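You operate a simulated robot arm through the tools that you are given. There is no shell and no other tool. Be economical: measure what you need, move in short steps, check, and stop when the job is done.

Carry out the task below with a simulated robot arm. There is one attempt and no reset: what you move stays moved.

Task
The main press was stopped mid-shot: reset it, bring the die out and turn the pressure down to 5 bar.
Fine: reset, nozzle out, open, table out, in that order.

Only the result counts: the job must be done as asked and must still hold three seconds after the hand-in. Knocking over, shifting, dropping, spilling or breaking anything else fails it.

Robot
A 7-joint arm with a two-finger parallel gripper, fixed in place. Base frame: the origin is at the foot of the arm, x ahead of it, y to its left, z up. Units: mm, rad, N and s.
With the tool pointing down near the work surface it reaches from about 420 to 900 mm from the base axis. Its first joint turns from -2.007 to 2.007 rad. Payload 3.91 kg.
The tool frame sits at the grasp point between the pads (the TCP): z along the fingers, y along the line on which they close. The tips reach 30 mm beyond it. Largest opening 110 mm; finger width 20, thickness 10; the body of the gripper, 48 by 112 mm, starts 55 mm behind the TCP.
Orientation is told as [roll, pitch, yaw] about the base's x, y, z axes, in that order, counted from this pose: with the fingers straight down and closing along the base's y, the tool's x points along the base's -x, its y along +y and its z along -z.

Tools
- The arm moves only by the tool send_rows. Its argument "rows" is a list of rows, each an object (a shift or turn left out is 0, a gripper value left out holds the last) with "xyz": the shift along the base's x, y, z in units of 100 mm (1.0 is 100 mm), a list of three; "turn": the turn, a rotation vector about the base's x, y, z in units of 45 degrees (1.0 is 45 degrees), a list of three; "hand": the opening, from 0 (shut) to 1 (fully open). In form: [{"xyz": [tx, ty, tz], "turn": [rx, ry, rz], "hand": hand}, ...]. A call has 1 to 12 rows; each row is the pose to reach, as a shift and turn from the pose commanded when the call began. A call with a number of a shift or a turn outside -1 to 1 is refused whole. A row lasts 0.2 s, in which the tool goes at most 50 mm and 0.15 rad; a call with a longer step from one row to the next is refused whole, and so is a gripper value outside its range. Where a pose cannot be reached the arm comes as near as it can. A force on the tool above 40 N (or 10 N above the force at the start of the call, whichever is more), or a blocked arm, ends the call early, and 0.2 s more pass. The fingers move at their own pace (about 153 mm/s each) and stop on an object; they squeeze with about 21 N. The grip force told is the motor's: it shows also when the fingers shut on nothing. Time passes only in rows, and 0.2 s behind the last, so rows that repeat a pose let the fingers close. The reply holds the time, the measured pose of the TCP, the force on the tool along the base axes, the opening and the grip force, in the units named above and with some noise, with the torque about the TCP (base axes, N m) and any sound that the robot's microphone picked up.
- Cameras (640 x 400 px; columns grow to the right, rows downward): "scene" is fixed at [50.3, 650.7, 1260.9]; the picture's right is [-0.55, -0.83, 0.00], its down [-0.42, 0.28, -0.86] and it looks along [0.72, -0.48, -0.51] (base axes); focal length 323 px, centre (320, 200). "wrist" rides on the gripper at [72, 17, -103] in the tool frame; the picture's right is [-0.23, 0.97, 0.00], its down [-0.76, -0.18, -0.62] and it looks along [-0.61, -0.14, 0.78] (tool axes); focal length 222 px, centre (320, 200). There is no depth. A picture from a camera that has moved, and an enlarged one, comes with that camera's place and axes in the base frame and with its lens.
- grab_frame(camera): a new picture of that camera. The clock stands still meanwhile.
- slide_trunk(by): slides the trunk up (or, below 0, down) by that many mm; the arm rides with it, the base frame stays. It gives what a move gives, with no picture.
- enlarge(camera, box): a new picture of the part [left, top, right, bottom] of that camera's present view, enlarged. The clock stands still meanwhile.
- close_job(): hands the job in; it is judged then, once.

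Go step by step. Nothing tells you positions but the pictures and the camera data: compare them with the known pose of the tool, close in by small moves and look again before you grip or let go. The budget is 120 turns and 64 pictures, counting those below and the enlarged ones. Unless the task says otherwise, let go and move clear before handing in, and close with one line.

The tools are called after ">>>" as name(argument=value, ...) on one line, values as JSON. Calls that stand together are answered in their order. send_rows: Moves the arm, as the interface text tells. Its arguments: {"type":"object","properties":{"rows":{"type":"array","items":{"type":"object","properties":{"xyz":{"type":"array","items":{"type":"number"}},"turn":{"type":"array","items":{"type":"number"}},"hand":{"type":"number"}}}}},"required":["rows"]} The other tools are called the same way: slide_trunk (by) slides the trunk up or down; grab_frame (camera) takes a picture; enlarge (camera, box) takes an enlarged picture of a part of a camera's view; close_job () hands the job in.

At the start:

```text
clock: 0.0
position: [565.3, 354.3, 1037.4]
tcp_rot: [0.002, -0.001, -0.001]
contact_force: [0.7, -0.3, -0.3]
ft_torque: [0.04, 0.02, -0.02]
grip_width: 110.1
grasp_force: 0.0
trunk travel left (down, up): [-675.0, 315.0]
```

scene: 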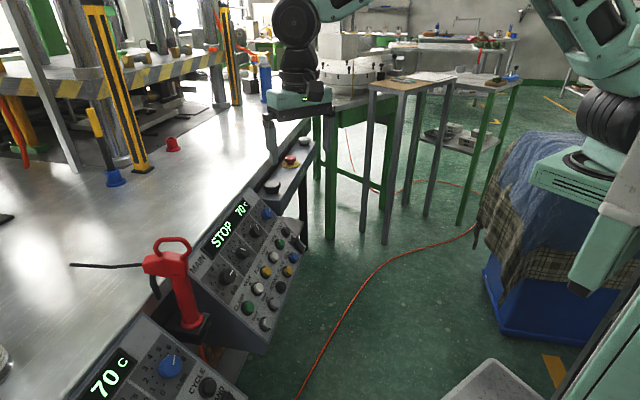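
wrist: 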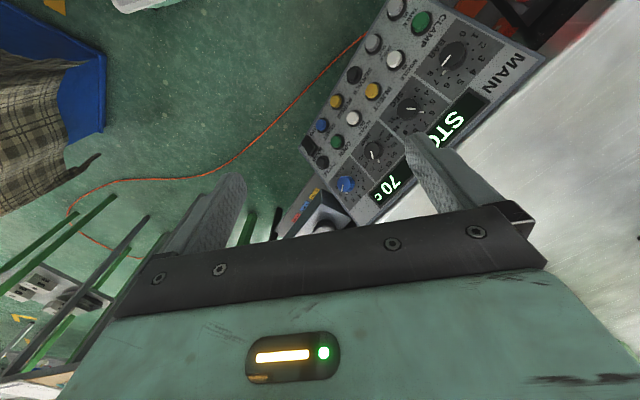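

I see two control panels; the one labelled MAIN shows STOP and 70 °C. I'll enlarge it to read the labels.

>>> enlarge(camera="scene", box=[180, 180, 320, 350])

>>> enlarge(camera="wrist", box=[280, 0, 560, 240])

>>> enlarge(camera="scene", box=[60, 300, 260, 400])

>>> enlarge(camera="scene", box=[230, 70, 350, 210])

```text
2.35 times, centred on (250, 265) of scene
camera zoom: at [50.3, 650.7, 1260.9], right [-0.55, -0.83, 0.0], down [-0.42, 0.28, -0.86], along [0.72, -0.48, -0.51], focal length 760 px, centre (485, 47)
```

zoom: 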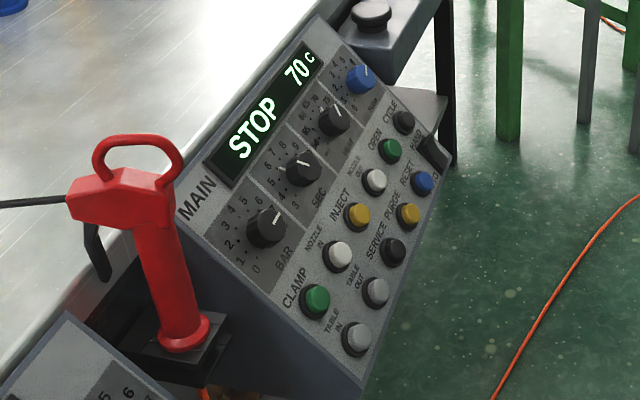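

```text
1.67 times, centred on (420, 120) of wrist
camera zoom: at [492.5, 370.2, 1141.9], right [0.23, 0.97, 0.0], down [0.76, -0.18, 0.62], along [0.61, -0.14, -0.78], focal length 370 px, centre (153, 333)
```

zoom: 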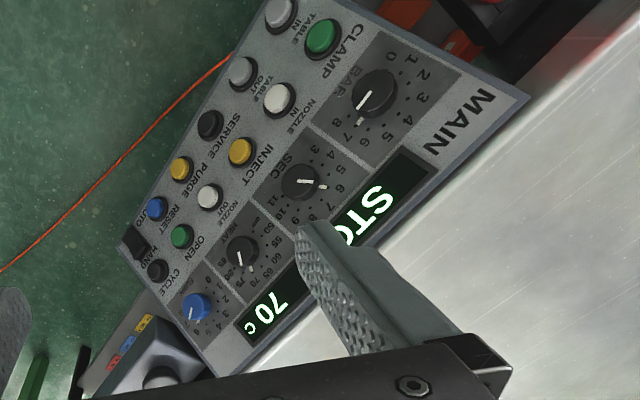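

```text
3.20 times, centred on (160, 350) of scene
camera zoom: at [50.3, 650.7, 1260.9], right [-0.55, -0.83, 0.0], down [-0.42, 0.28, -0.86], along [0.72, -0.48, -0.51], focal length 1034 px, centre (832, -280)
```

zoom: 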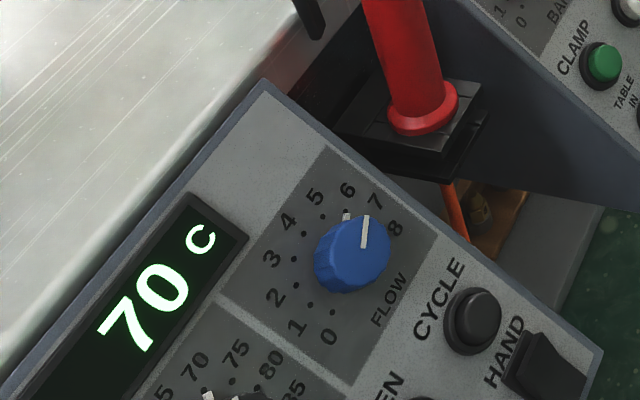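

```text
2.86 times, centred on (290, 140) of scene
camera zoom: at [50.3, 650.7, 1260.9], right [-0.55, -0.83, 0.0], down [-0.42, 0.28, -0.86], along [0.72, -0.48, -0.51], focal length 924 px, centre (406, 371)
```

zoom: 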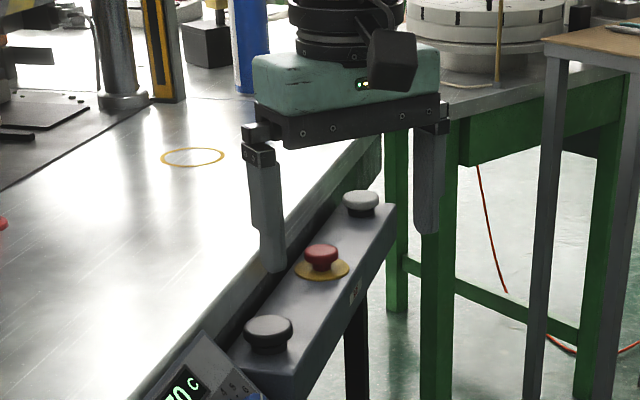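

The MAIN panel faces the arm with its right direction at about [0.707,-0.707,0]. It slopes about 50°, and the buttons are about 55 mm apart, with RESET near [660,335,676]. I'll zoom in on the dial and switch before moving.

>>> enlarge(camera="wrist", box=[400, 10, 520, 90])

>>> enlarge(camera="scene", box=[215, 235, 275, 300])

>>> enlarge(camera="wrist", box=[290, 100, 400, 210])

```text
5.00 times, centred on (460, 50) of wrist
camera zoom: at [492.5, 370.2, 1141.9], right [0.23, 0.97, 0.0], down [0.76, -0.18, 0.62], along [0.61, -0.14, -0.78], focal length 1111 px, centre (-380, 950)
```

zoom: 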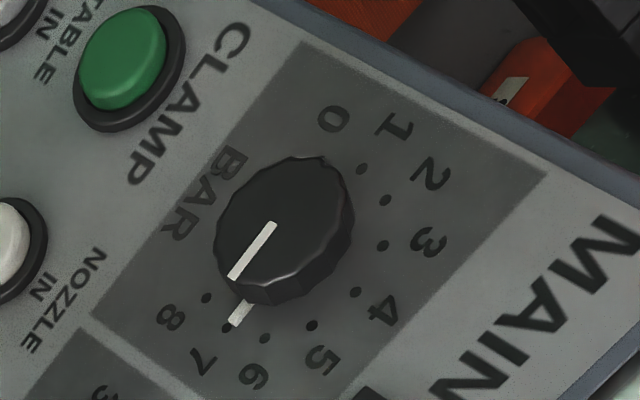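

```text
6.15 times, centred on (245, 268) of scene
camera zoom: at [50.3, 650.7, 1260.9], right [-0.55, -0.83, 0.0], down [-0.42, 0.28, -0.86], along [0.72, -0.48, -0.51], focal length 1989 px, centre (782, -215)
```

zoom: 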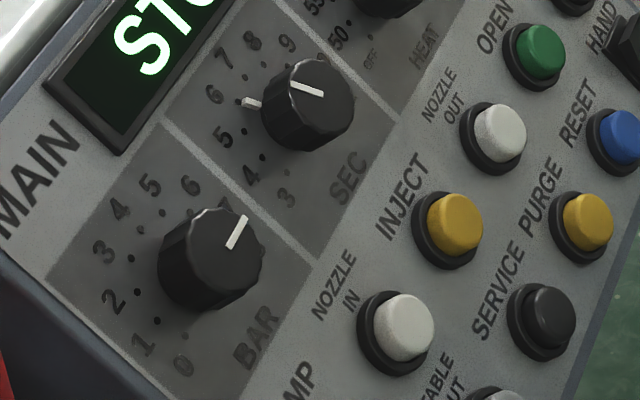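

```text
3.64 times, centred on (345, 155) of wrist
camera zoom: at [492.5, 370.2, 1141.9], right [0.23, 0.97, 0.0], down [0.76, -0.18, 0.62], along [0.61, -0.14, -0.78], focal length 808 px, centre (229, 364)
```

zoom: 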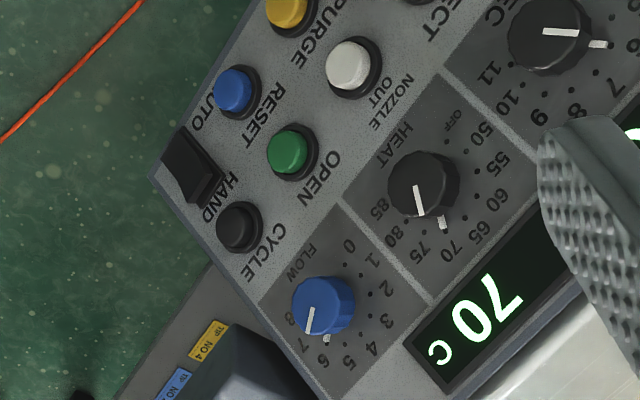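

The BAR knob points at 7, so it has to come down to 5. First I'll close the fingers and tilt the tool square to the panel, on a standoff in front of RESET.

>>> send_rows(rows=[{"xyz": [0.07, -0.11, -0.2], "turn": [0.1325, -0.1325, 0], "hand": 0}, {"xyz": [0.15, -0.22, -0.45], "turn": [0.265, -0.265, 0], "hand": 0}, {"xyz": [0.22, -0.34, -0.7], "turn": [0.3975, -0.3975, 0], "hand": 0}, {"xyz": [0.3, -0.45, -0.95], "turn": [0.53, -0.53, 0], "hand": 0}, {"xyz": [0.38, -0.56, -1.0], "turn": [0.6625, -0.6625, 0], "hand": 0}, {"xyz": [0.46, -0.68, -1.0], "turn": [0.795, -0.795, 0], "hand": 0}, {"xyz": [0.46, -0.68, -1.0], "turn": [0.795, -0.795, 0], "hand": 0}])

>>> grab_frame(camera="wrist")

>>> grab_frame(camera="scene")

```text
clock: 1.6
position: [610.8, 283.1, 937.6]
tcp_rot: [0.711, -0.579, -0.22]
contact_force: [0.2, -0.7, -0.3]
ft_torque: [0.0, 0.01, 0.01]
grip_width: 0.2
grasp_force: 20.8
trunk travel left (down, up): [-675.0, 315.0]
```

```text
54 pictures are left
camera wrist: at [492.3, 254.5, 973.4], right [0.01, 0.75, 0.66], down [0.31, -0.63, 0.71], along [0.95, 0.2, -0.24], focal length 222 px, centre (320, 200)
```

wrist: 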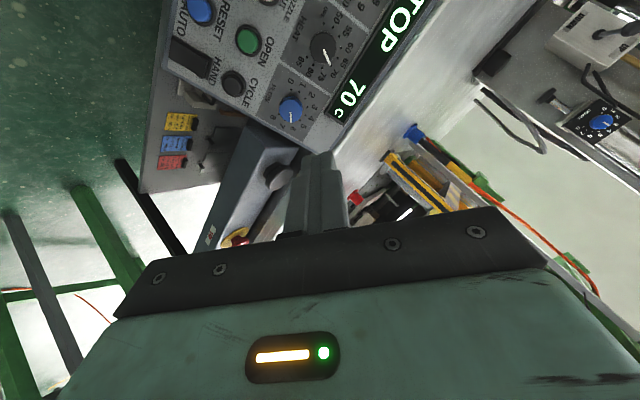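

```text
53 pictures are left
```

scene: 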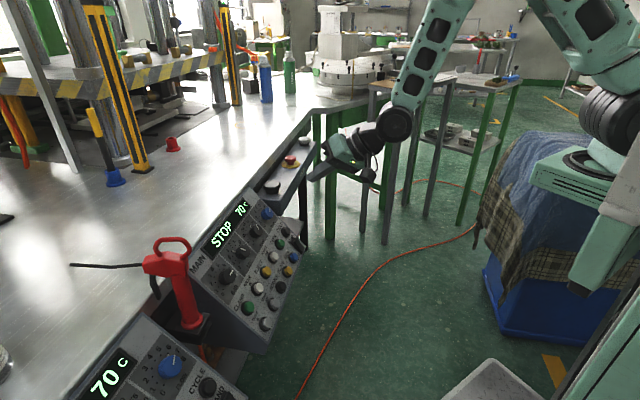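

RESET triangulates again to about [660,337,676]. I'll lower the tool to the standoff in front of it.

>>> send_rows(rows=[{"xyz": [0, 0.01, -0.33]}, {"xyz": [0, 0.02, -0.66]}, {"xyz": [0, 0.03, -1.0]}])

>>> send_rows(rows=[{"xyz": [0, 0.0, -0.33]}, {"xyz": [0, 0.01, -0.66]}, {"xyz": [0, 0.02, -1.0]}, {"xyz": [0, 0.02, -1.0]}])

>>> grab_frame(camera="wrist")

>>> enlarge(camera="scene", box=[180, 160, 340, 350])

```text
clock: 2.4
position: [611.4, 286.4, 838.9]
tcp_rot: [0.71, -0.578, -0.218]
contact_force: [-0.4, 0.8, -0.2]
ft_torque: [-0.02, 0.0, -0.04]
grip_width: 0.0
grasp_force: 21.1
trunk travel left (down, up): [-675.0, 315.0]
```

```text
clock: 3.4
position: [611.7, 289.3, 739.6]
tcp_rot: [0.712, -0.577, -0.221]
contact_force: [-0.3, -0.6, 0.7]
ft_torque: [0.01, 0.02, 0.0]
grip_width: 0.2
grasp_force: 21.1
trunk travel left (down, up): [-675.0, 315.0]
```

```text
52 pictures are left
camera wrist: at [491.9, 260.4, 775.8], right [0.01, 0.75, 0.66], down [0.31, -0.63, 0.71], along [0.95, 0.2, -0.24], focal length 222 px, centre (320, 200)
```

wrist: 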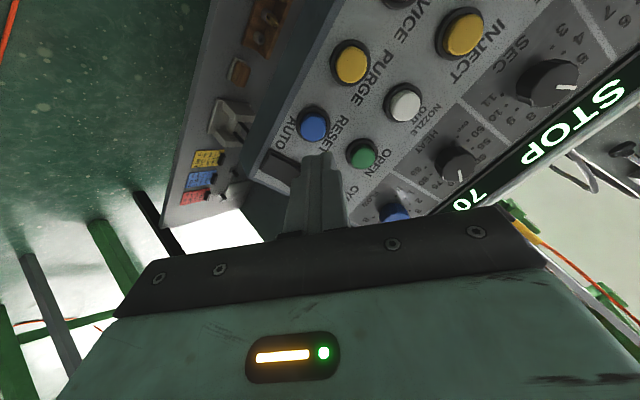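

```text
2.11 times, centred on (260, 255) of scene
camera zoom: at [50.3, 650.7, 1260.9], right [-0.55, -0.83, 0.0], down [-0.42, 0.28, -0.86], along [0.72, -0.48, -0.51], focal length 680 px, centre (446, 84)
```

zoom: 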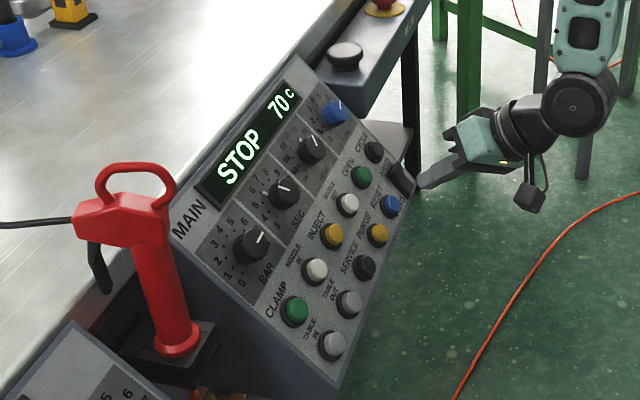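

The wrist view puts RESET about 57 mm ahead of the fingertip along the panel normal, with about 7 mm of sideways correction. I'll correct that and approach to just short of contact.

>>> send_rows(rows=[{"xyz": [-0.05, -0.01, -0.05]}, {"xyz": [0.11, 0.15, -0.24]}, {"xyz": [0.19, 0.23, -0.335]}, {"xyz": [0.19, 0.23, -0.335]}])

>>> grab_frame(camera="wrist")

>>> enlarge(camera="scene", box=[230, 170, 340, 290])

```text
clock: 4.4
position: [630.2, 311.4, 703.1]
tcp_rot: [0.711, -0.578, -0.219]
contact_force: [-0.3, -0.1, 0.7]
ft_torque: [0.02, 0.0, 0.01]
grip_width: 0.1
grasp_force: 20.8
trunk travel left (down, up): [-675.0, 315.0]
```

```text
50 pictures are left
camera wrist: at [511.5, 282.0, 739.3], right [0.01, 0.75, 0.66], down [0.32, -0.62, 0.71], along [0.95, 0.2, -0.24], focal length 222 px, centre (320, 200)
```

wrist: 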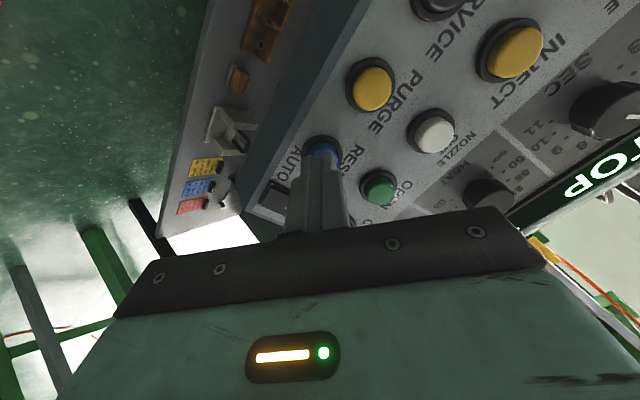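

```text
3.33 times, centred on (285, 230) of scene
camera zoom: at [50.3, 650.7, 1260.9], right [-0.55, -0.83, 0.0], down [-0.42, 0.28, -0.86], along [0.72, -0.48, -0.51], focal length 1077 px, centre (437, 100)
```

zoom: 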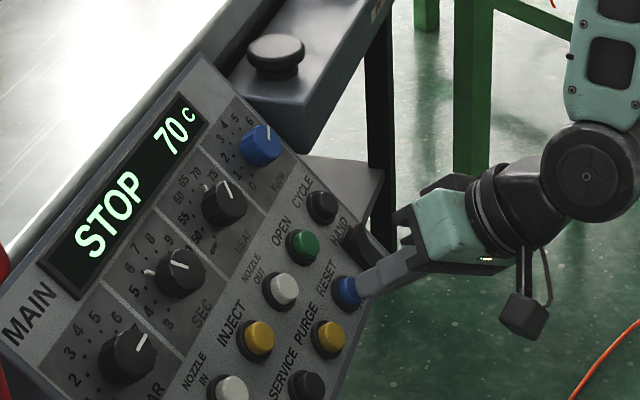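

The tip is almost on the blue RESET cap and looks centred. I'll press in small steps and watch the force and sound.

>>> send_rows(rows=[{"xyz": [0.016, 0.016, -0.019]}, {"xyz": [0.033, 0.033, -0.038]}, {"xyz": [0.049, 0.049, -0.057]}, {"xyz": [0.065, 0.065, -0.076]}])

>>> enlarge(camera="scene", box=[230, 170, 340, 290])

```text
clock: 5.4
position: [636.9, 318.4, 696.0]
tcp_rot: [0.71, -0.579, -0.221]
contact_force: [-3.6, -9.3, 8.2]
ft_torque: [-0.08, -0.04, -0.03]
grip_width: 0.0
grasp_force: 20.4
trunk travel left (down, up): [-675.0, 315.0]
heard: click
```

```text
3.33 times, centred on (285, 230) of scene
camera zoom: at [50.3, 650.7, 1260.9], right [-0.55, -0.83, 0.0], down [-0.42, 0.28, -0.86], along [0.72, -0.48, -0.51], focal length 1077 px, centre (437, 100)
```

zoom: 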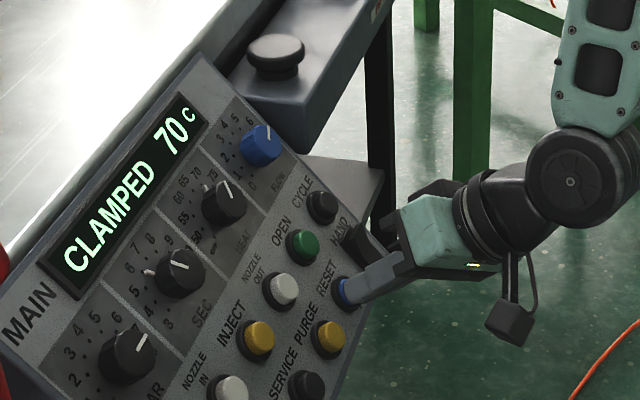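

RESET clicked and the display now reads CLAMPED. I'll back off 40 mm and move in front of NOZZLE OUT.

>>> send_rows(rows=[{"xyz": [-0.11, -0.11, 0.127]}, {"xyz": [-0.218, -0.218, 0.254]}, {"xyz": [-0.29, 0.1, 0.46]}, {"xyz": [-0.363, 0.412, 0.67]}, {"xyz": [-0.363, 0.412, 0.67]}])

>>> grab_frame(camera="wrist")

>>> enlarge(camera="scene", box=[190, 170, 310, 320])

```text
clock: 6.6
position: [601.4, 359.6, 763.3]
tcp_rot: [0.712, -0.577, -0.22]
contact_force: [-0.2, -1.1, -0.5]
ft_torque: [-0.02, 0.0, -0.02]
grip_width: 0.0
grasp_force: 20.9
trunk travel left (down, up): [-675.0, 315.0]
```

```text
47 pictures are left
camera wrist: at [482.2, 330.9, 799.7], right [0.01, 0.75, 0.66], down [0.31, -0.63, 0.71], along [0.95, 0.2, -0.24], focal length 222 px, centre (320, 200)
```

wrist: 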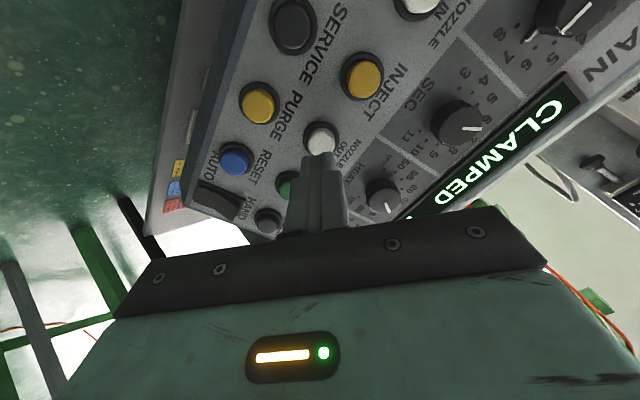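

```text
2.67 times, centred on (250, 245) of scene
camera zoom: at [50.3, 650.7, 1260.9], right [-0.55, -0.83, 0.0], down [-0.42, 0.28, -0.86], along [0.72, -0.48, -0.51], focal length 862 px, centre (507, 80)
```

zoom: 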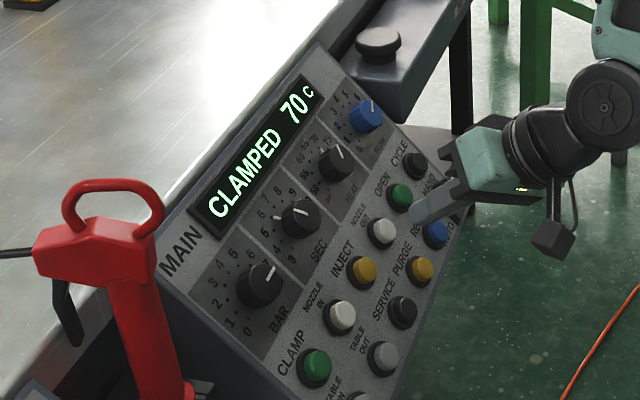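

The tip is on the axis of NOZZLE OUT to within a couple of mm. I'll press it.

>>> send_rows(rows=[{"xyz": [0.082, 0.08, -0.095]}, {"xyz": [0.163, 0.163, -0.19]}, {"xyz": [0.185, 0.185, -0.216]}, {"xyz": [0.202, 0.202, -0.235]}, {"xyz": [0.218, 0.218, -0.254]}])

>>> enlarge(camera="scene", box=[190, 170, 310, 320])

```text
clock: 7.8
position: [622.9, 381.0, 740.3]
tcp_rot: [0.71, -0.579, -0.219]
contact_force: [-3.9, -4.4, 2.9]
ft_torque: [-0.02, 0.03, -0.05]
grip_width: 0.0
grasp_force: 20.7
trunk travel left (down, up): [-675.0, 315.0]
heard: click
```

```text
2.67 times, centred on (250, 245) of scene
camera zoom: at [50.3, 650.7, 1260.9], right [-0.55, -0.83, 0.0], down [-0.42, 0.28, -0.86], along [0.72, -0.48, -0.51], focal length 862 px, centre (507, 80)
```

zoom: 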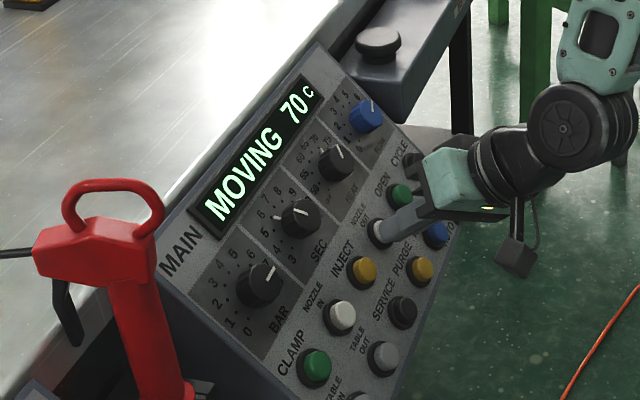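

NOZZLE OUT clicked and the display reads MOVING. I'll hold still until the motion finishes.

>>> send_rows(rows=[{"xyz": [0, 0, 0]}, {"xyz": [0, 0, 0]}, {"xyz": [0, 0, 0]}, {"xyz": [0, 0, 0]}, {"xyz": [0, 0, 0]}, {"xyz": [0, 0, 0]}, {"xyz": [0, 0, 0]}, {"xyz": [0, 0, 0]}])

>>> enlarge(camera="scene", box=[190, 170, 310, 320])

```text
clock: 9.6
position: [622.4, 382.8, 738.9]
tcp_rot: [0.71, -0.576, -0.22]
contact_force: [-3.7, -5.3, 2.8]
ft_torque: [-0.09, 0.05, 0.0]
grip_width: 0.0
grasp_force: 20.9
trunk travel left (down, up): [-675.0, 315.0]
```

```text
2.67 times, centred on (250, 245) of scene
camera zoom: at [50.3, 650.7, 1260.9], right [-0.55, -0.83, 0.0], down [-0.42, 0.28, -0.86], along [0.72, -0.48, -0.51], focal length 862 px, centre (507, 80)
```

zoom: 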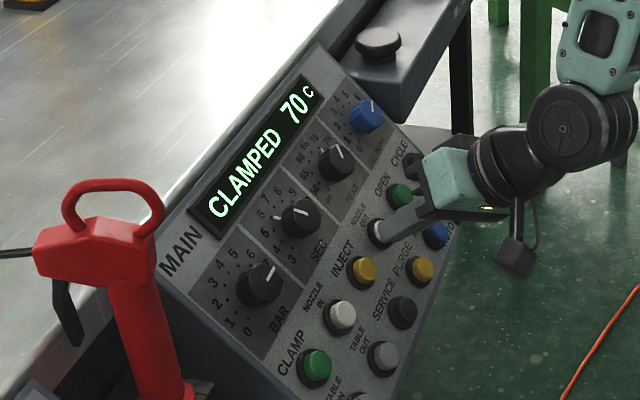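

The nozzle motion is finished and the display is back to CLAMPED. Next is OPEN, one column to the right.

>>> send_rows(rows=[{"xyz": [-0.11, -0.11, 0.127]}, {"xyz": [-0.218, -0.218, 0.254]}, {"xyz": [-0.02, -0.41, 0.254]}, {"xyz": [0.169, -0.6, 0.254]}, {"xyz": [0.169, -0.6, 0.254]}])

>>> grab_frame(camera="wrist")

```text
clock: 10.8
position: [636.0, 323.9, 763.3]
tcp_rot: [0.709, -0.578, -0.22]
contact_force: [-0.3, 0.0, -0.5]
ft_torque: [0.0, 0.0, 0.03]
grip_width: 0.0
grasp_force: 20.8
trunk travel left (down, up): [-675.0, 315.0]
```

```text
43 pictures are left
camera wrist: at [517.7, 293.1, 800.0], right [0.01, 0.75, 0.66], down [0.31, -0.62, 0.71], along [0.95, 0.2, -0.24], focal length 222 px, centre (320, 200)
```

wrist: 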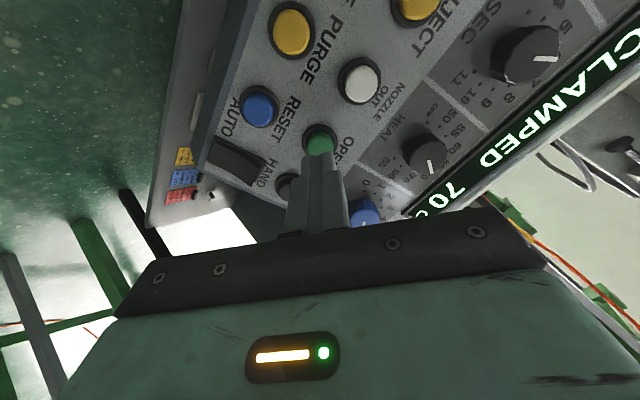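

OPEN is lined up with the tip, so I'll press it.

>>> send_rows(rows=[{"xyz": [0.082, 0.08, -0.095]}, {"xyz": [0.163, 0.163, -0.19]}, {"xyz": [0.185, 0.185, -0.216]}, {"xyz": [0.202, 0.202, -0.235]}, {"xyz": [0.218, 0.218, -0.254]}, {"xyz": [0.218, 0.218, -0.254]}])

>>> enlarge(camera="scene", box=[190, 170, 310, 320])

```text
clock: 12.2
position: [659.5, 343.6, 738.6]
tcp_rot: [0.71, -0.579, -0.22]
contact_force: [-1.9, -3.9, 1.4]
ft_torque: [-0.1, 0.03, -0.03]
grip_width: 0.1
grasp_force: 21.2
trunk travel left (down, up): [-675.0, 315.0]
heard: click
```

```text
2.67 times, centred on (250, 245) of scene
camera zoom: at [50.3, 650.7, 1260.9], right [-0.55, -0.83, 0.0], down [-0.42, 0.28, -0.86], along [0.72, -0.48, -0.51], focal length 862 px, centre (507, 80)
```

zoom: 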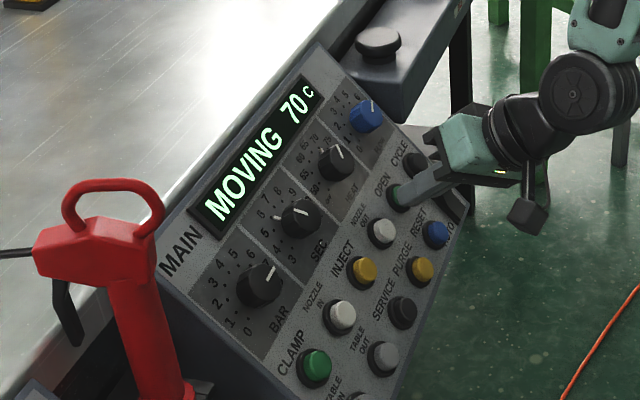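

OPEN clicked and the press is moving. Meanwhile I'll retreat and travel to TABLE OUT, three columns left and one row down.

>>> send_rows(rows=[{"xyz": [-0.11, -0.11, 0.127]}, {"xyz": [-0.218, -0.218, 0.254]}, {"xyz": [-0.5, 0.0, 0.2]}, {"xyz": [-0.8, 0.2, 0.1]}])

>>> send_rows(rows=[{"xyz": [-0.3, 0.2, -0.1]}, {"xyz": [-0.6, 0.36, -0.2]}, {"xyz": [-0.824, 0.501, -0.262]}, {"xyz": [-0.824, 0.501, -0.262]}, {"xyz": [-0.824, 0.501, -0.262]}, {"xyz": [-0.824, 0.501, -0.262]}])

>>> grab_frame(camera="wrist")

>>> enlarge(camera="scene", box=[170, 180, 310, 340])

```text
clock: 13.2
position: [581.8, 364.2, 750.7]
tcp_rot: [0.709, -0.577, -0.222]
contact_force: [0.6, 0.5, -0.1]
ft_torque: [-0.01, 0.0, 0.0]
grip_width: 0.1
grasp_force: 21.4
trunk travel left (down, up): [-675.0, 315.0]
```

```text
clock: 14.6
position: [499.3, 414.9, 723.5]
tcp_rot: [0.71, -0.579, -0.219]
contact_force: [1.1, 0.2, -0.5]
ft_torque: [0.02, 0.03, -0.01]
grip_width: 0.0
grasp_force: 20.8
trunk travel left (down, up): [-675.0, 315.0]
```

```text
41 pictures are left
camera wrist: at [379.8, 386.5, 759.6], right [0.01, 0.75, 0.66], down [0.31, -0.62, 0.71], along [0.95, 0.2, -0.24], focal length 222 px, centre (320, 200)
```

wrist: 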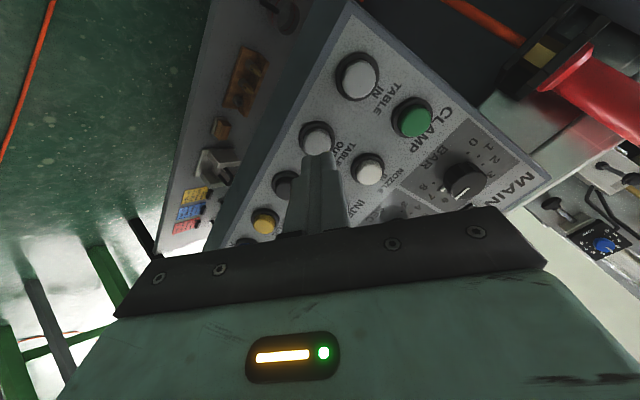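

```text
2.50 times, centred on (240, 260) of scene
camera zoom: at [50.3, 650.7, 1260.9], right [-0.55, -0.83, 0.0], down [-0.42, 0.28, -0.86], along [0.72, -0.48, -0.51], focal length 808 px, centre (520, 50)
```

zoom: 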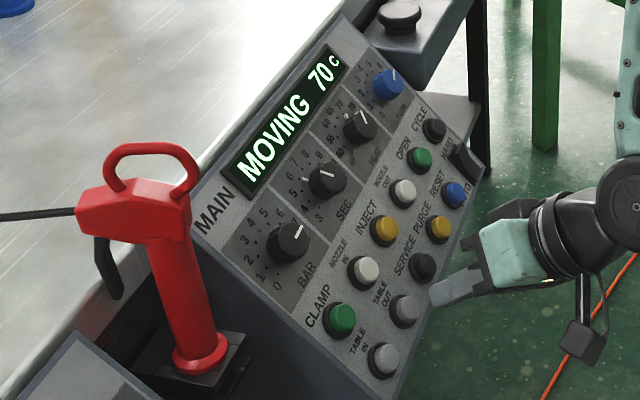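

The tip is lined up on TABLE OUT, but the press is still moving. I'll wait here.

>>> send_rows(rows=[{"xyz": [0, 0, 0]}, {"xyz": [0, 0, 0]}, {"xyz": [0, 0, 0]}, {"xyz": [0, 0, 0]}, {"xyz": [0, 0, 0]}, {"xyz": [0, 0, 0]}, {"xyz": [0, 0, 0]}, {"xyz": [0, 0, 0]}, {"xyz": [0, 0, 0]}, {"xyz": [0, 0, 0]}])

>>> enlarge(camera="scene", box=[170, 180, 310, 340])

```text
clock: 16.8
position: [497.5, 415.8, 723.4]
tcp_rot: [0.709, -0.577, -0.22]
contact_force: [0.5, -0.7, -0.4]
ft_torque: [0.0, 0.02, -0.03]
grip_width: 0.0
grasp_force: 21.2
trunk travel left (down, up): [-675.0, 315.0]
```

```text
2.50 times, centred on (240, 260) of scene
camera zoom: at [50.3, 650.7, 1260.9], right [-0.55, -0.83, 0.0], down [-0.42, 0.28, -0.86], along [0.72, -0.48, -0.51], focal length 808 px, centre (520, 50)
```

zoom: 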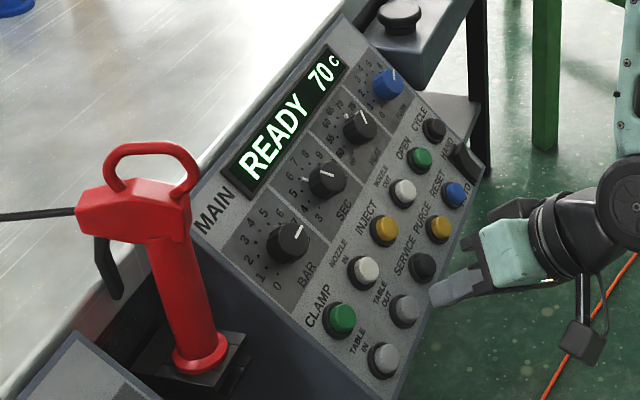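

The display reads READY, so the press is open. Pressing TABLE OUT now.

>>> send_rows(rows=[{"xyz": [0.082, 0.08, -0.095]}, {"xyz": [0.163, 0.163, -0.19]}, {"xyz": [0.185, 0.185, -0.216]}, {"xyz": [0.202, 0.202, -0.235]}, {"xyz": [0.218, 0.218, -0.254]}, {"xyz": [0.218, 0.218, -0.254]}])

>>> grab_frame(camera="scene")

```text
clock: 18.2
position: [519.2, 436.9, 697.6]
tcp_rot: [0.713, -0.578, -0.22]
contact_force: [-4.8, -3.7, 9.5]
ft_torque: [0.1, -0.02, 0.01]
grip_width: 0.2
grasp_force: 21.1
trunk travel left (down, up): [-675.0, 315.0]
heard: click
```

```text
38 pictures are left
```

scene: 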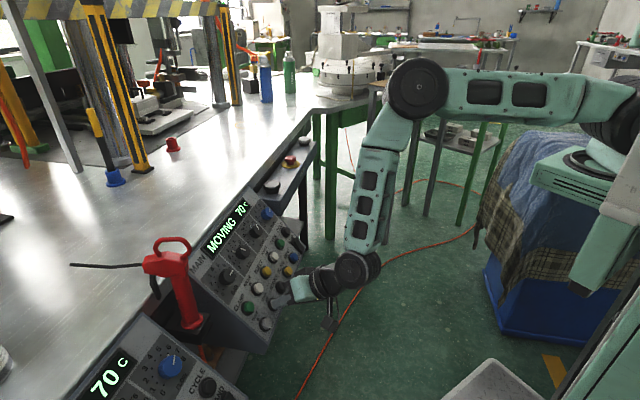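

TABLE OUT clicked and the table is moving. I measured the BAR dial scale at 30° per bar, so 7 to 5 is 60° counter-clockwise. The knob base is near [578,548,770], and I'll retreat and move to a standoff above it with the fingers part open.

>>> send_rows(rows=[{"xyz": [-0.164, -0.164, 0.19]}, {"xyz": [-0.327, -0.327, 0.381]}, {"xyz": [-0.32, 0.0, 0.65]}, {"xyz": [-0.25, 0.3, 0.9], "hand": 0.6}])

>>> send_rows(rows=[{"xyz": [0.06, 0.05, 0.13], "turn": [0.091, 0.091, -0.106]}, {"xyz": [0.12, 0.1, 0.26], "turn": [0.182, 0.182, -0.212]}, {"xyz": [0.18, 0.15, 0.39], "turn": [0.273, 0.273, -0.318]}, {"xyz": [0.24, 0.207, 0.523], "turn": [0.3635, 0.3635, -0.4233]}, {"xyz": [0.24, 0.207, 0.523], "turn": [0.3635, 0.3635, -0.4233]}])

>>> grab_frame(camera="wrist")

>>> enlarge(camera="scene", box=[140, 160, 320, 340])

```text
clock: 19.2
position: [496.7, 465.0, 786.5]
tcp_rot: [0.709, -0.577, -0.22]
contact_force: [0.2, -0.1, -0.3]
ft_torque: [-0.01, -0.02, 0.03]
grip_width: 66.0
grasp_force: 0.0
trunk travel left (down, up): [-675.0, 315.0]
```

```text
clock: 20.4
position: [519.7, 487.3, 839.2]
tcp_rot: [0.864, -0.2, -0.616]
contact_force: [0.5, -0.3, 0.6]
ft_torque: [-0.02, 0.02, 0.02]
grip_width: 66.0
grasp_force: 0.0
trunk travel left (down, up): [-675.0, 315.0]
```

```text
37 pictures are left
camera wrist: at [409.1, 483.3, 904.0], right [0.43, 0.47, 0.77], down [0.22, -0.88, 0.41], along [0.88, 0.0, -0.48], focal length 222 px, centre (320, 200)
```

wrist: 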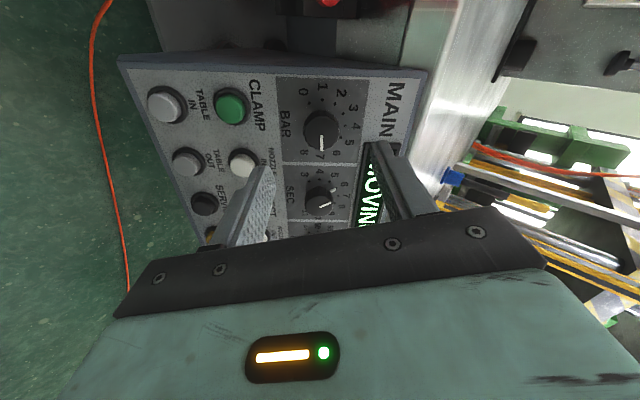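

```text
2.22 times, centred on (230, 250) of scene
camera zoom: at [50.3, 650.7, 1260.9], right [-0.55, -0.83, 0.0], down [-0.42, 0.28, -0.86], along [0.72, -0.48, -0.51], focal length 718 px, centre (520, 89)
```

zoom: 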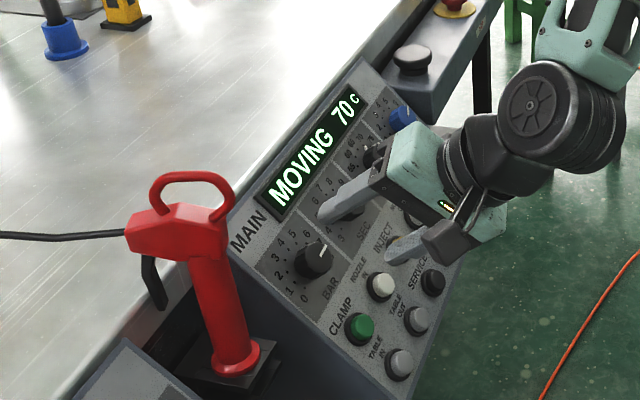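

The knob projects to within about 4 mm of where I predicted, and the fingers straddle its axis. I'll advance 40 mm and check again.

>>> send_rows(rows=[{"xyz": [0.1, 0.12, -0.14]}, {"xyz": [0.21, 0.24, -0.26]}, {"xyz": [0.21, 0.24, -0.26]}])

>>> grab_frame(camera="wrist")

>>> enlarge(camera="scene", box=[180, 200, 280, 300])

```text
clock: 21.2
position: [541.0, 512.1, 813.1]
tcp_rot: [0.866, -0.202, -0.616]
contact_force: [0.0, 0.2, 0.5]
ft_torque: [-0.03, -0.04, -0.03]
grip_width: 66.1
grasp_force: 0.0
trunk travel left (down, up): [-675.0, 315.0]
```

```text
35 pictures are left
camera wrist: at [430.9, 506.1, 877.2], right [0.43, 0.47, 0.77], down [0.22, -0.88, 0.42], along [0.88, 0.0, -0.48], focal length 222 px, centre (320, 200)
```

wrist: 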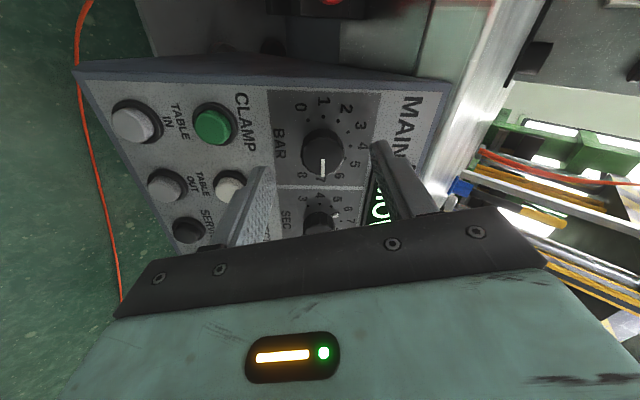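

```text
4.00 times, centred on (230, 250) of scene
camera zoom: at [50.3, 650.7, 1260.9], right [-0.55, -0.83, 0.0], down [-0.42, 0.28, -0.86], along [0.72, -0.48, -0.51], focal length 1293 px, centre (680, 0)
```

zoom: 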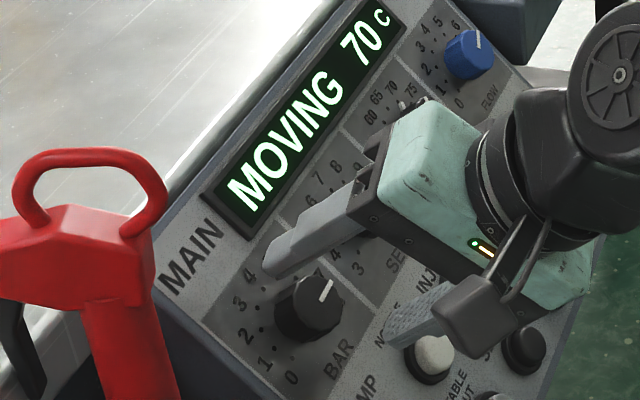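

The rays agree if the knob is about 20 mm high. The tool is then centred on it, with the cap about 16 mm beyond the fingertips, so I'll advance 26 mm around it.

>>> send_rows(rows=[{"xyz": [0.05, 0.05, -0.057]}, {"xyz": [0.1, 0.1, -0.115]}, {"xyz": [0.143, 0.142, -0.164]}, {"xyz": [0.143, 0.142, -0.164]}])

>>> grab_frame(camera="wrist")

>>> enlarge(camera="scene", box=[180, 200, 280, 300])

```text
clock: 22.2
position: [554.6, 524.8, 796.8]
tcp_rot: [0.866, -0.202, -0.619]
contact_force: [0.0, 0.3, 1.0]
ft_torque: [-0.01, -0.01, 0.0]
grip_width: 66.0
grasp_force: 0.1
trunk travel left (down, up): [-675.0, 315.0]
```

```text
33 pictures are left
camera wrist: at [443.8, 521.1, 862.0], right [0.43, 0.47, 0.77], down [0.22, -0.88, 0.42], along [0.88, 0.0, -0.48], focal length 222 px, centre (320, 200)
```

wrist: 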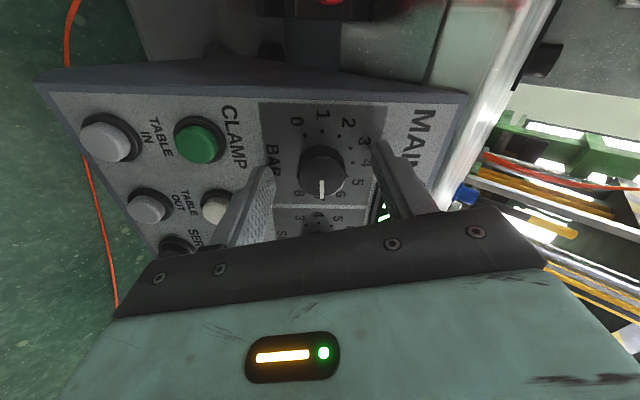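

```text
4.00 times, centred on (230, 250) of scene
camera zoom: at [50.3, 650.7, 1260.9], right [-0.55, -0.83, 0.0], down [-0.42, 0.28, -0.86], along [0.72, -0.48, -0.51], focal length 1293 px, centre (680, 0)
```

zoom: 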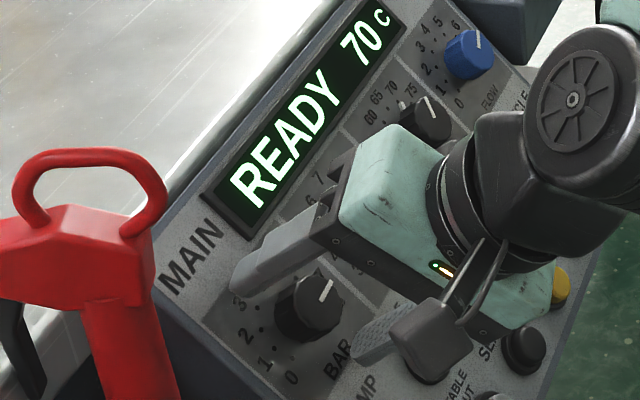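

The table motion has finished (READY). The cap is between the fingertips and centred, so I'll advance 5 mm more and close on the knob.

>>> send_rows(rows=[{"xyz": [0.027, 0.027, -0.031], "hand": 0.6}, {"xyz": [0.027, 0.027, -0.031], "hand": 0.6}, {"xyz": [0.027, 0.027, -0.031], "hand": 0.3}, {"xyz": [0.027, 0.027, -0.031], "hand": 0.0}, {"xyz": [0.027, 0.027, -0.031], "hand": 0.0}])

>>> grab_frame(camera="wrist")

>>> enlarge(camera="scene", box=[180, 200, 280, 300])

```text
clock: 23.4
position: [558.0, 528.0, 793.8]
tcp_rot: [0.867, -0.203, -0.617]
contact_force: [2.0, 5.6, 5.9]
ft_torque: [-0.38, 0.59, 0.23]
grip_width: 30.3
grasp_force: 45.0
trunk travel left (down, up): [-675.0, 315.0]
```

```text
31 pictures are left
camera wrist: at [447.5, 524.0, 858.8], right [0.42, 0.47, 0.77], down [0.22, -0.88, 0.41], along [0.88, 0.0, -0.48], focal length 222 px, centre (320, 200)
```

wrist: 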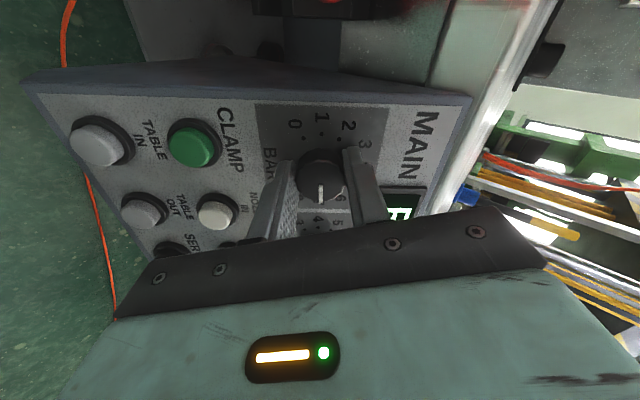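

```text
4.00 times, centred on (230, 250) of scene
camera zoom: at [50.3, 650.7, 1260.9], right [-0.55, -0.83, 0.0], down [-0.42, 0.28, -0.86], along [0.72, -0.48, -0.51], focal length 1293 px, centre (680, 0)
```

zoom: 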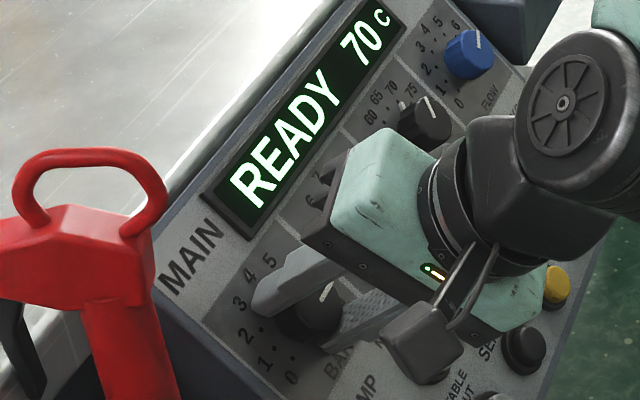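

The fingers hold the knob at 30 mm. I'll turn it 60° counter-clockwise about the panel normal.

>>> send_rows(rows=[{"turn": [-0.0908, -0.0908, 0.1058]}, {"turn": [-0.1817, -0.1817, 0.2117]}, {"turn": [-0.2725, -0.2725, 0.3175]}, {"turn": [-0.3633, -0.3633, 0.4233]}, {"turn": [-0.4542, -0.4542, 0.5292]}, {"turn": [-0.545, -0.545, 0.635]}, {"turn": [-0.6358, -0.6358, 0.7408]}, {"turn": [-0.7267, -0.7267, 0.8467]}, {"turn": [-0.7267, -0.7267, 0.8467]}])

>>> enlarge(camera="wrist", box=[200, 40, 440, 240])

>>> enlarge(camera="scene", box=[180, 200, 280, 300])

```text
clock: 25.4
position: [557.6, 527.7, 793.6]
tcp_rot: [0.306, -0.845, 0.386]
contact_force: [8.3, 6.1, 6.8]
ft_torque: [-0.17, 0.03, -0.09]
grip_width: 30.7
grasp_force: 44.8
trunk travel left (down, up): [-675.0, 315.0]
```

```text
2.00 times, centred on (320, 140) of wrist
camera zoom: at [447.2, 466.5, 808.9], right [-0.41, 0.83, 0.36], down [0.23, -0.29, 0.93], along [0.88, 0.47, -0.07], focal length 444 px, centre (320, 320)
```

zoom: 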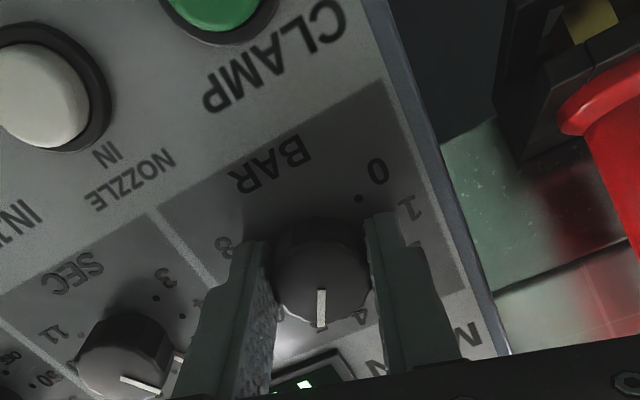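

```text
4.00 times, centred on (230, 250) of scene
camera zoom: at [50.3, 650.7, 1260.9], right [-0.55, -0.83, 0.0], down [-0.42, 0.28, -0.86], along [0.72, -0.48, -0.51], focal length 1293 px, centre (680, 0)
```

zoom: 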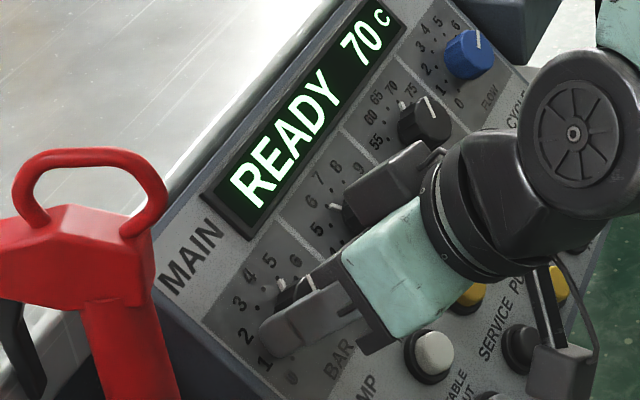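

The knob turned with the hand. I'll open, back off and read the pointer.

>>> send_rows(rows=[{"hand": 0.3}, {"hand": 0.6}, {"hand": 0.6}, {"xyz": [-0.164, -0.164, 0.19]}, {"xyz": [-0.327, -0.327, 0.381]}, {"xyz": [-0.49, -0.49, 0.571]}, {"xyz": [-0.49, -0.49, 0.571]}])

>>> enlarge(camera="wrist", box=[240, 20, 400, 180])

>>> enlarge(camera="scene", box=[190, 215, 270, 295])

```text
clock: 27.0
position: [509.6, 478.7, 852.0]
tcp_rot: [0.308, -0.84, 0.384]
contact_force: [-0.4, -0.2, -0.2]
ft_torque: [0.01, 0.01, 0.02]
grip_width: 66.0
grasp_force: 0.0
trunk travel left (down, up): [-675.0, 315.0]
```

```text
2.50 times, centred on (320, 100) of wrist
camera zoom: at [398.2, 417.9, 867.7], right [-0.41, 0.84, 0.37], down [0.23, -0.29, 0.93], along [0.88, 0.47, -0.07], focal length 555 px, centre (320, 450)
```

zoom: 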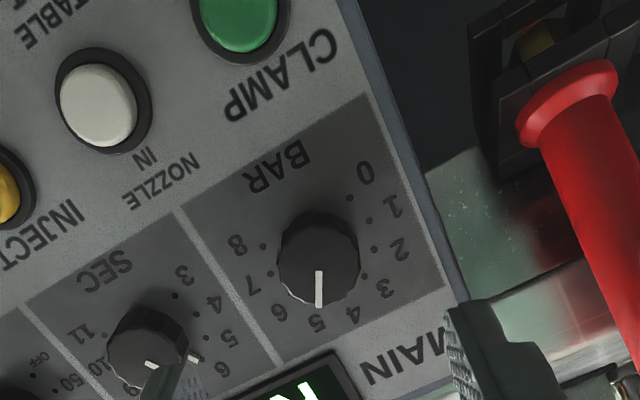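

```text
5.00 times, centred on (230, 255) of scene
camera zoom: at [50.3, 650.7, 1260.9], right [-0.55, -0.83, 0.0], down [-0.42, 0.28, -0.86], along [0.72, -0.48, -0.51], focal length 1616 px, centre (770, -75)
```

zoom: 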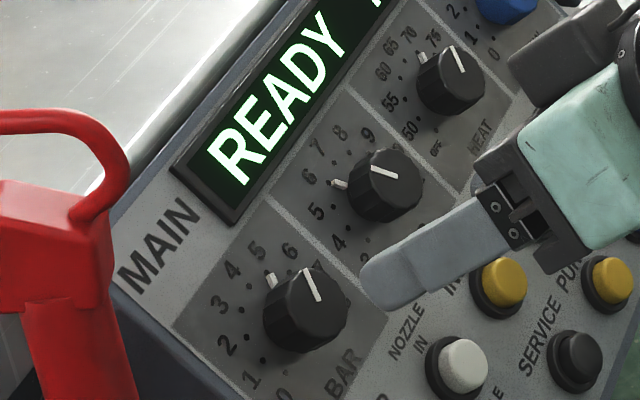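

The pointer works out to about 31° against the 30° mark for 5. I'll take a tighter look to confirm, and check the press table.

>>> enlarge(camera="wrist", box=[290, 60, 350, 110])

>>> enlarge(camera="scene", box=[212, 240, 242, 265])

>>> enlarge(camera="scene", box=[0, 0, 260, 200])

```text
8.00 times, centred on (320, 85) of wrist
camera zoom: at [398.2, 417.9, 867.7], right [-0.41, 0.84, 0.37], down [0.23, -0.29, 0.93], along [0.88, 0.47, -0.07], focal length 1777 px, centre (320, 1120)
```

zoom: 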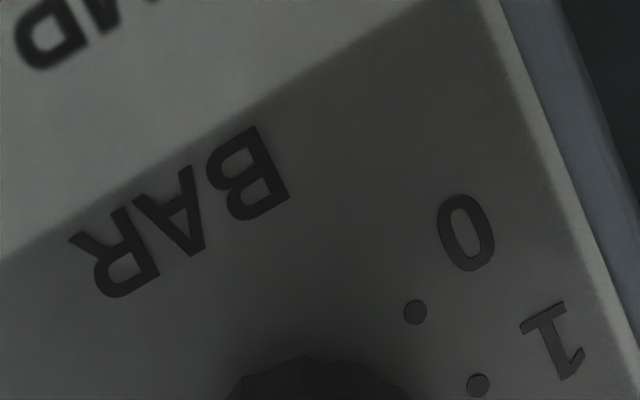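

```text
16.00 times, centred on (227, 252) of scene
camera zoom: at [50.3, 650.7, 1260.9], right [-0.55, -0.83, 0.0], down [-0.42, 0.28, -0.86], along [0.72, -0.48, -0.51], focal length 5172 px, centre (1808, -640)
```

zoom: 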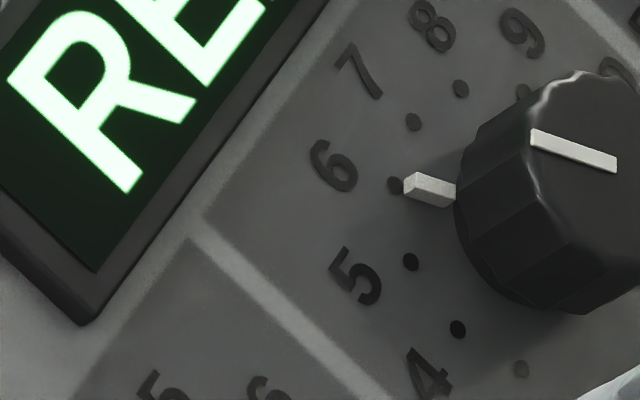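

```text
2.00 times, centred on (130, 100) of scene
camera zoom: at [50.3, 650.7, 1260.9], right [-0.55, -0.83, 0.0], down [-0.42, 0.28, -0.86], along [0.72, -0.48, -0.51], focal length 646 px, centre (700, 400)
```

zoom: 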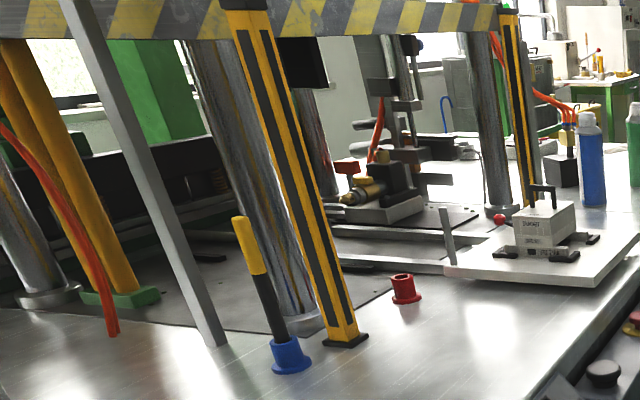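

The die is out on the table. I'll take one more close look, this time at the BAR pointer itself.

>>> enlarge(camera="scene", box=[212, 258, 252, 288])

>>> enlarge(camera="wrist", box=[290, 90, 350, 150])

```text
13.33 times, centred on (232, 273) of scene
camera zoom: at [50.3, 650.7, 1260.9], right [-0.55, -0.83, 0.0], down [-0.42, 0.28, -0.86], along [0.72, -0.48, -0.51], focal length 4310 px, centre (1493, -773)
```

zoom: 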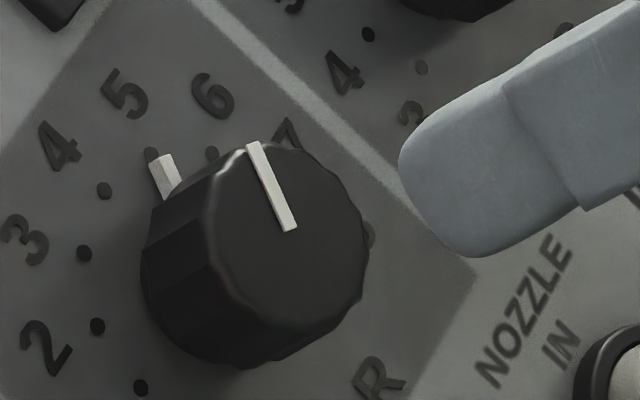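

```text
6.67 times, centred on (320, 120) of wrist
camera zoom: at [398.2, 417.9, 867.7], right [-0.41, 0.84, 0.37], down [0.23, -0.29, 0.93], along [0.88, 0.47, -0.07], focal length 1481 px, centre (320, 733)
```

zoom: 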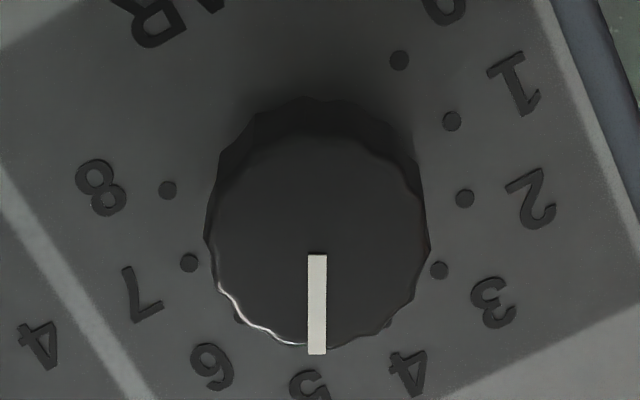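

The pointer sits on the 5 dot, the display reads READY, the die table is out and the hand is clear. Handing in.

>>> close_job()

```text
The job is handed in.
```

I reset the main press, ran nozzle out, open and table out in that order, and turned the pressure from 7 down to 5 bar. The die is out on the table, the display reads READY, and I've handed the job in.
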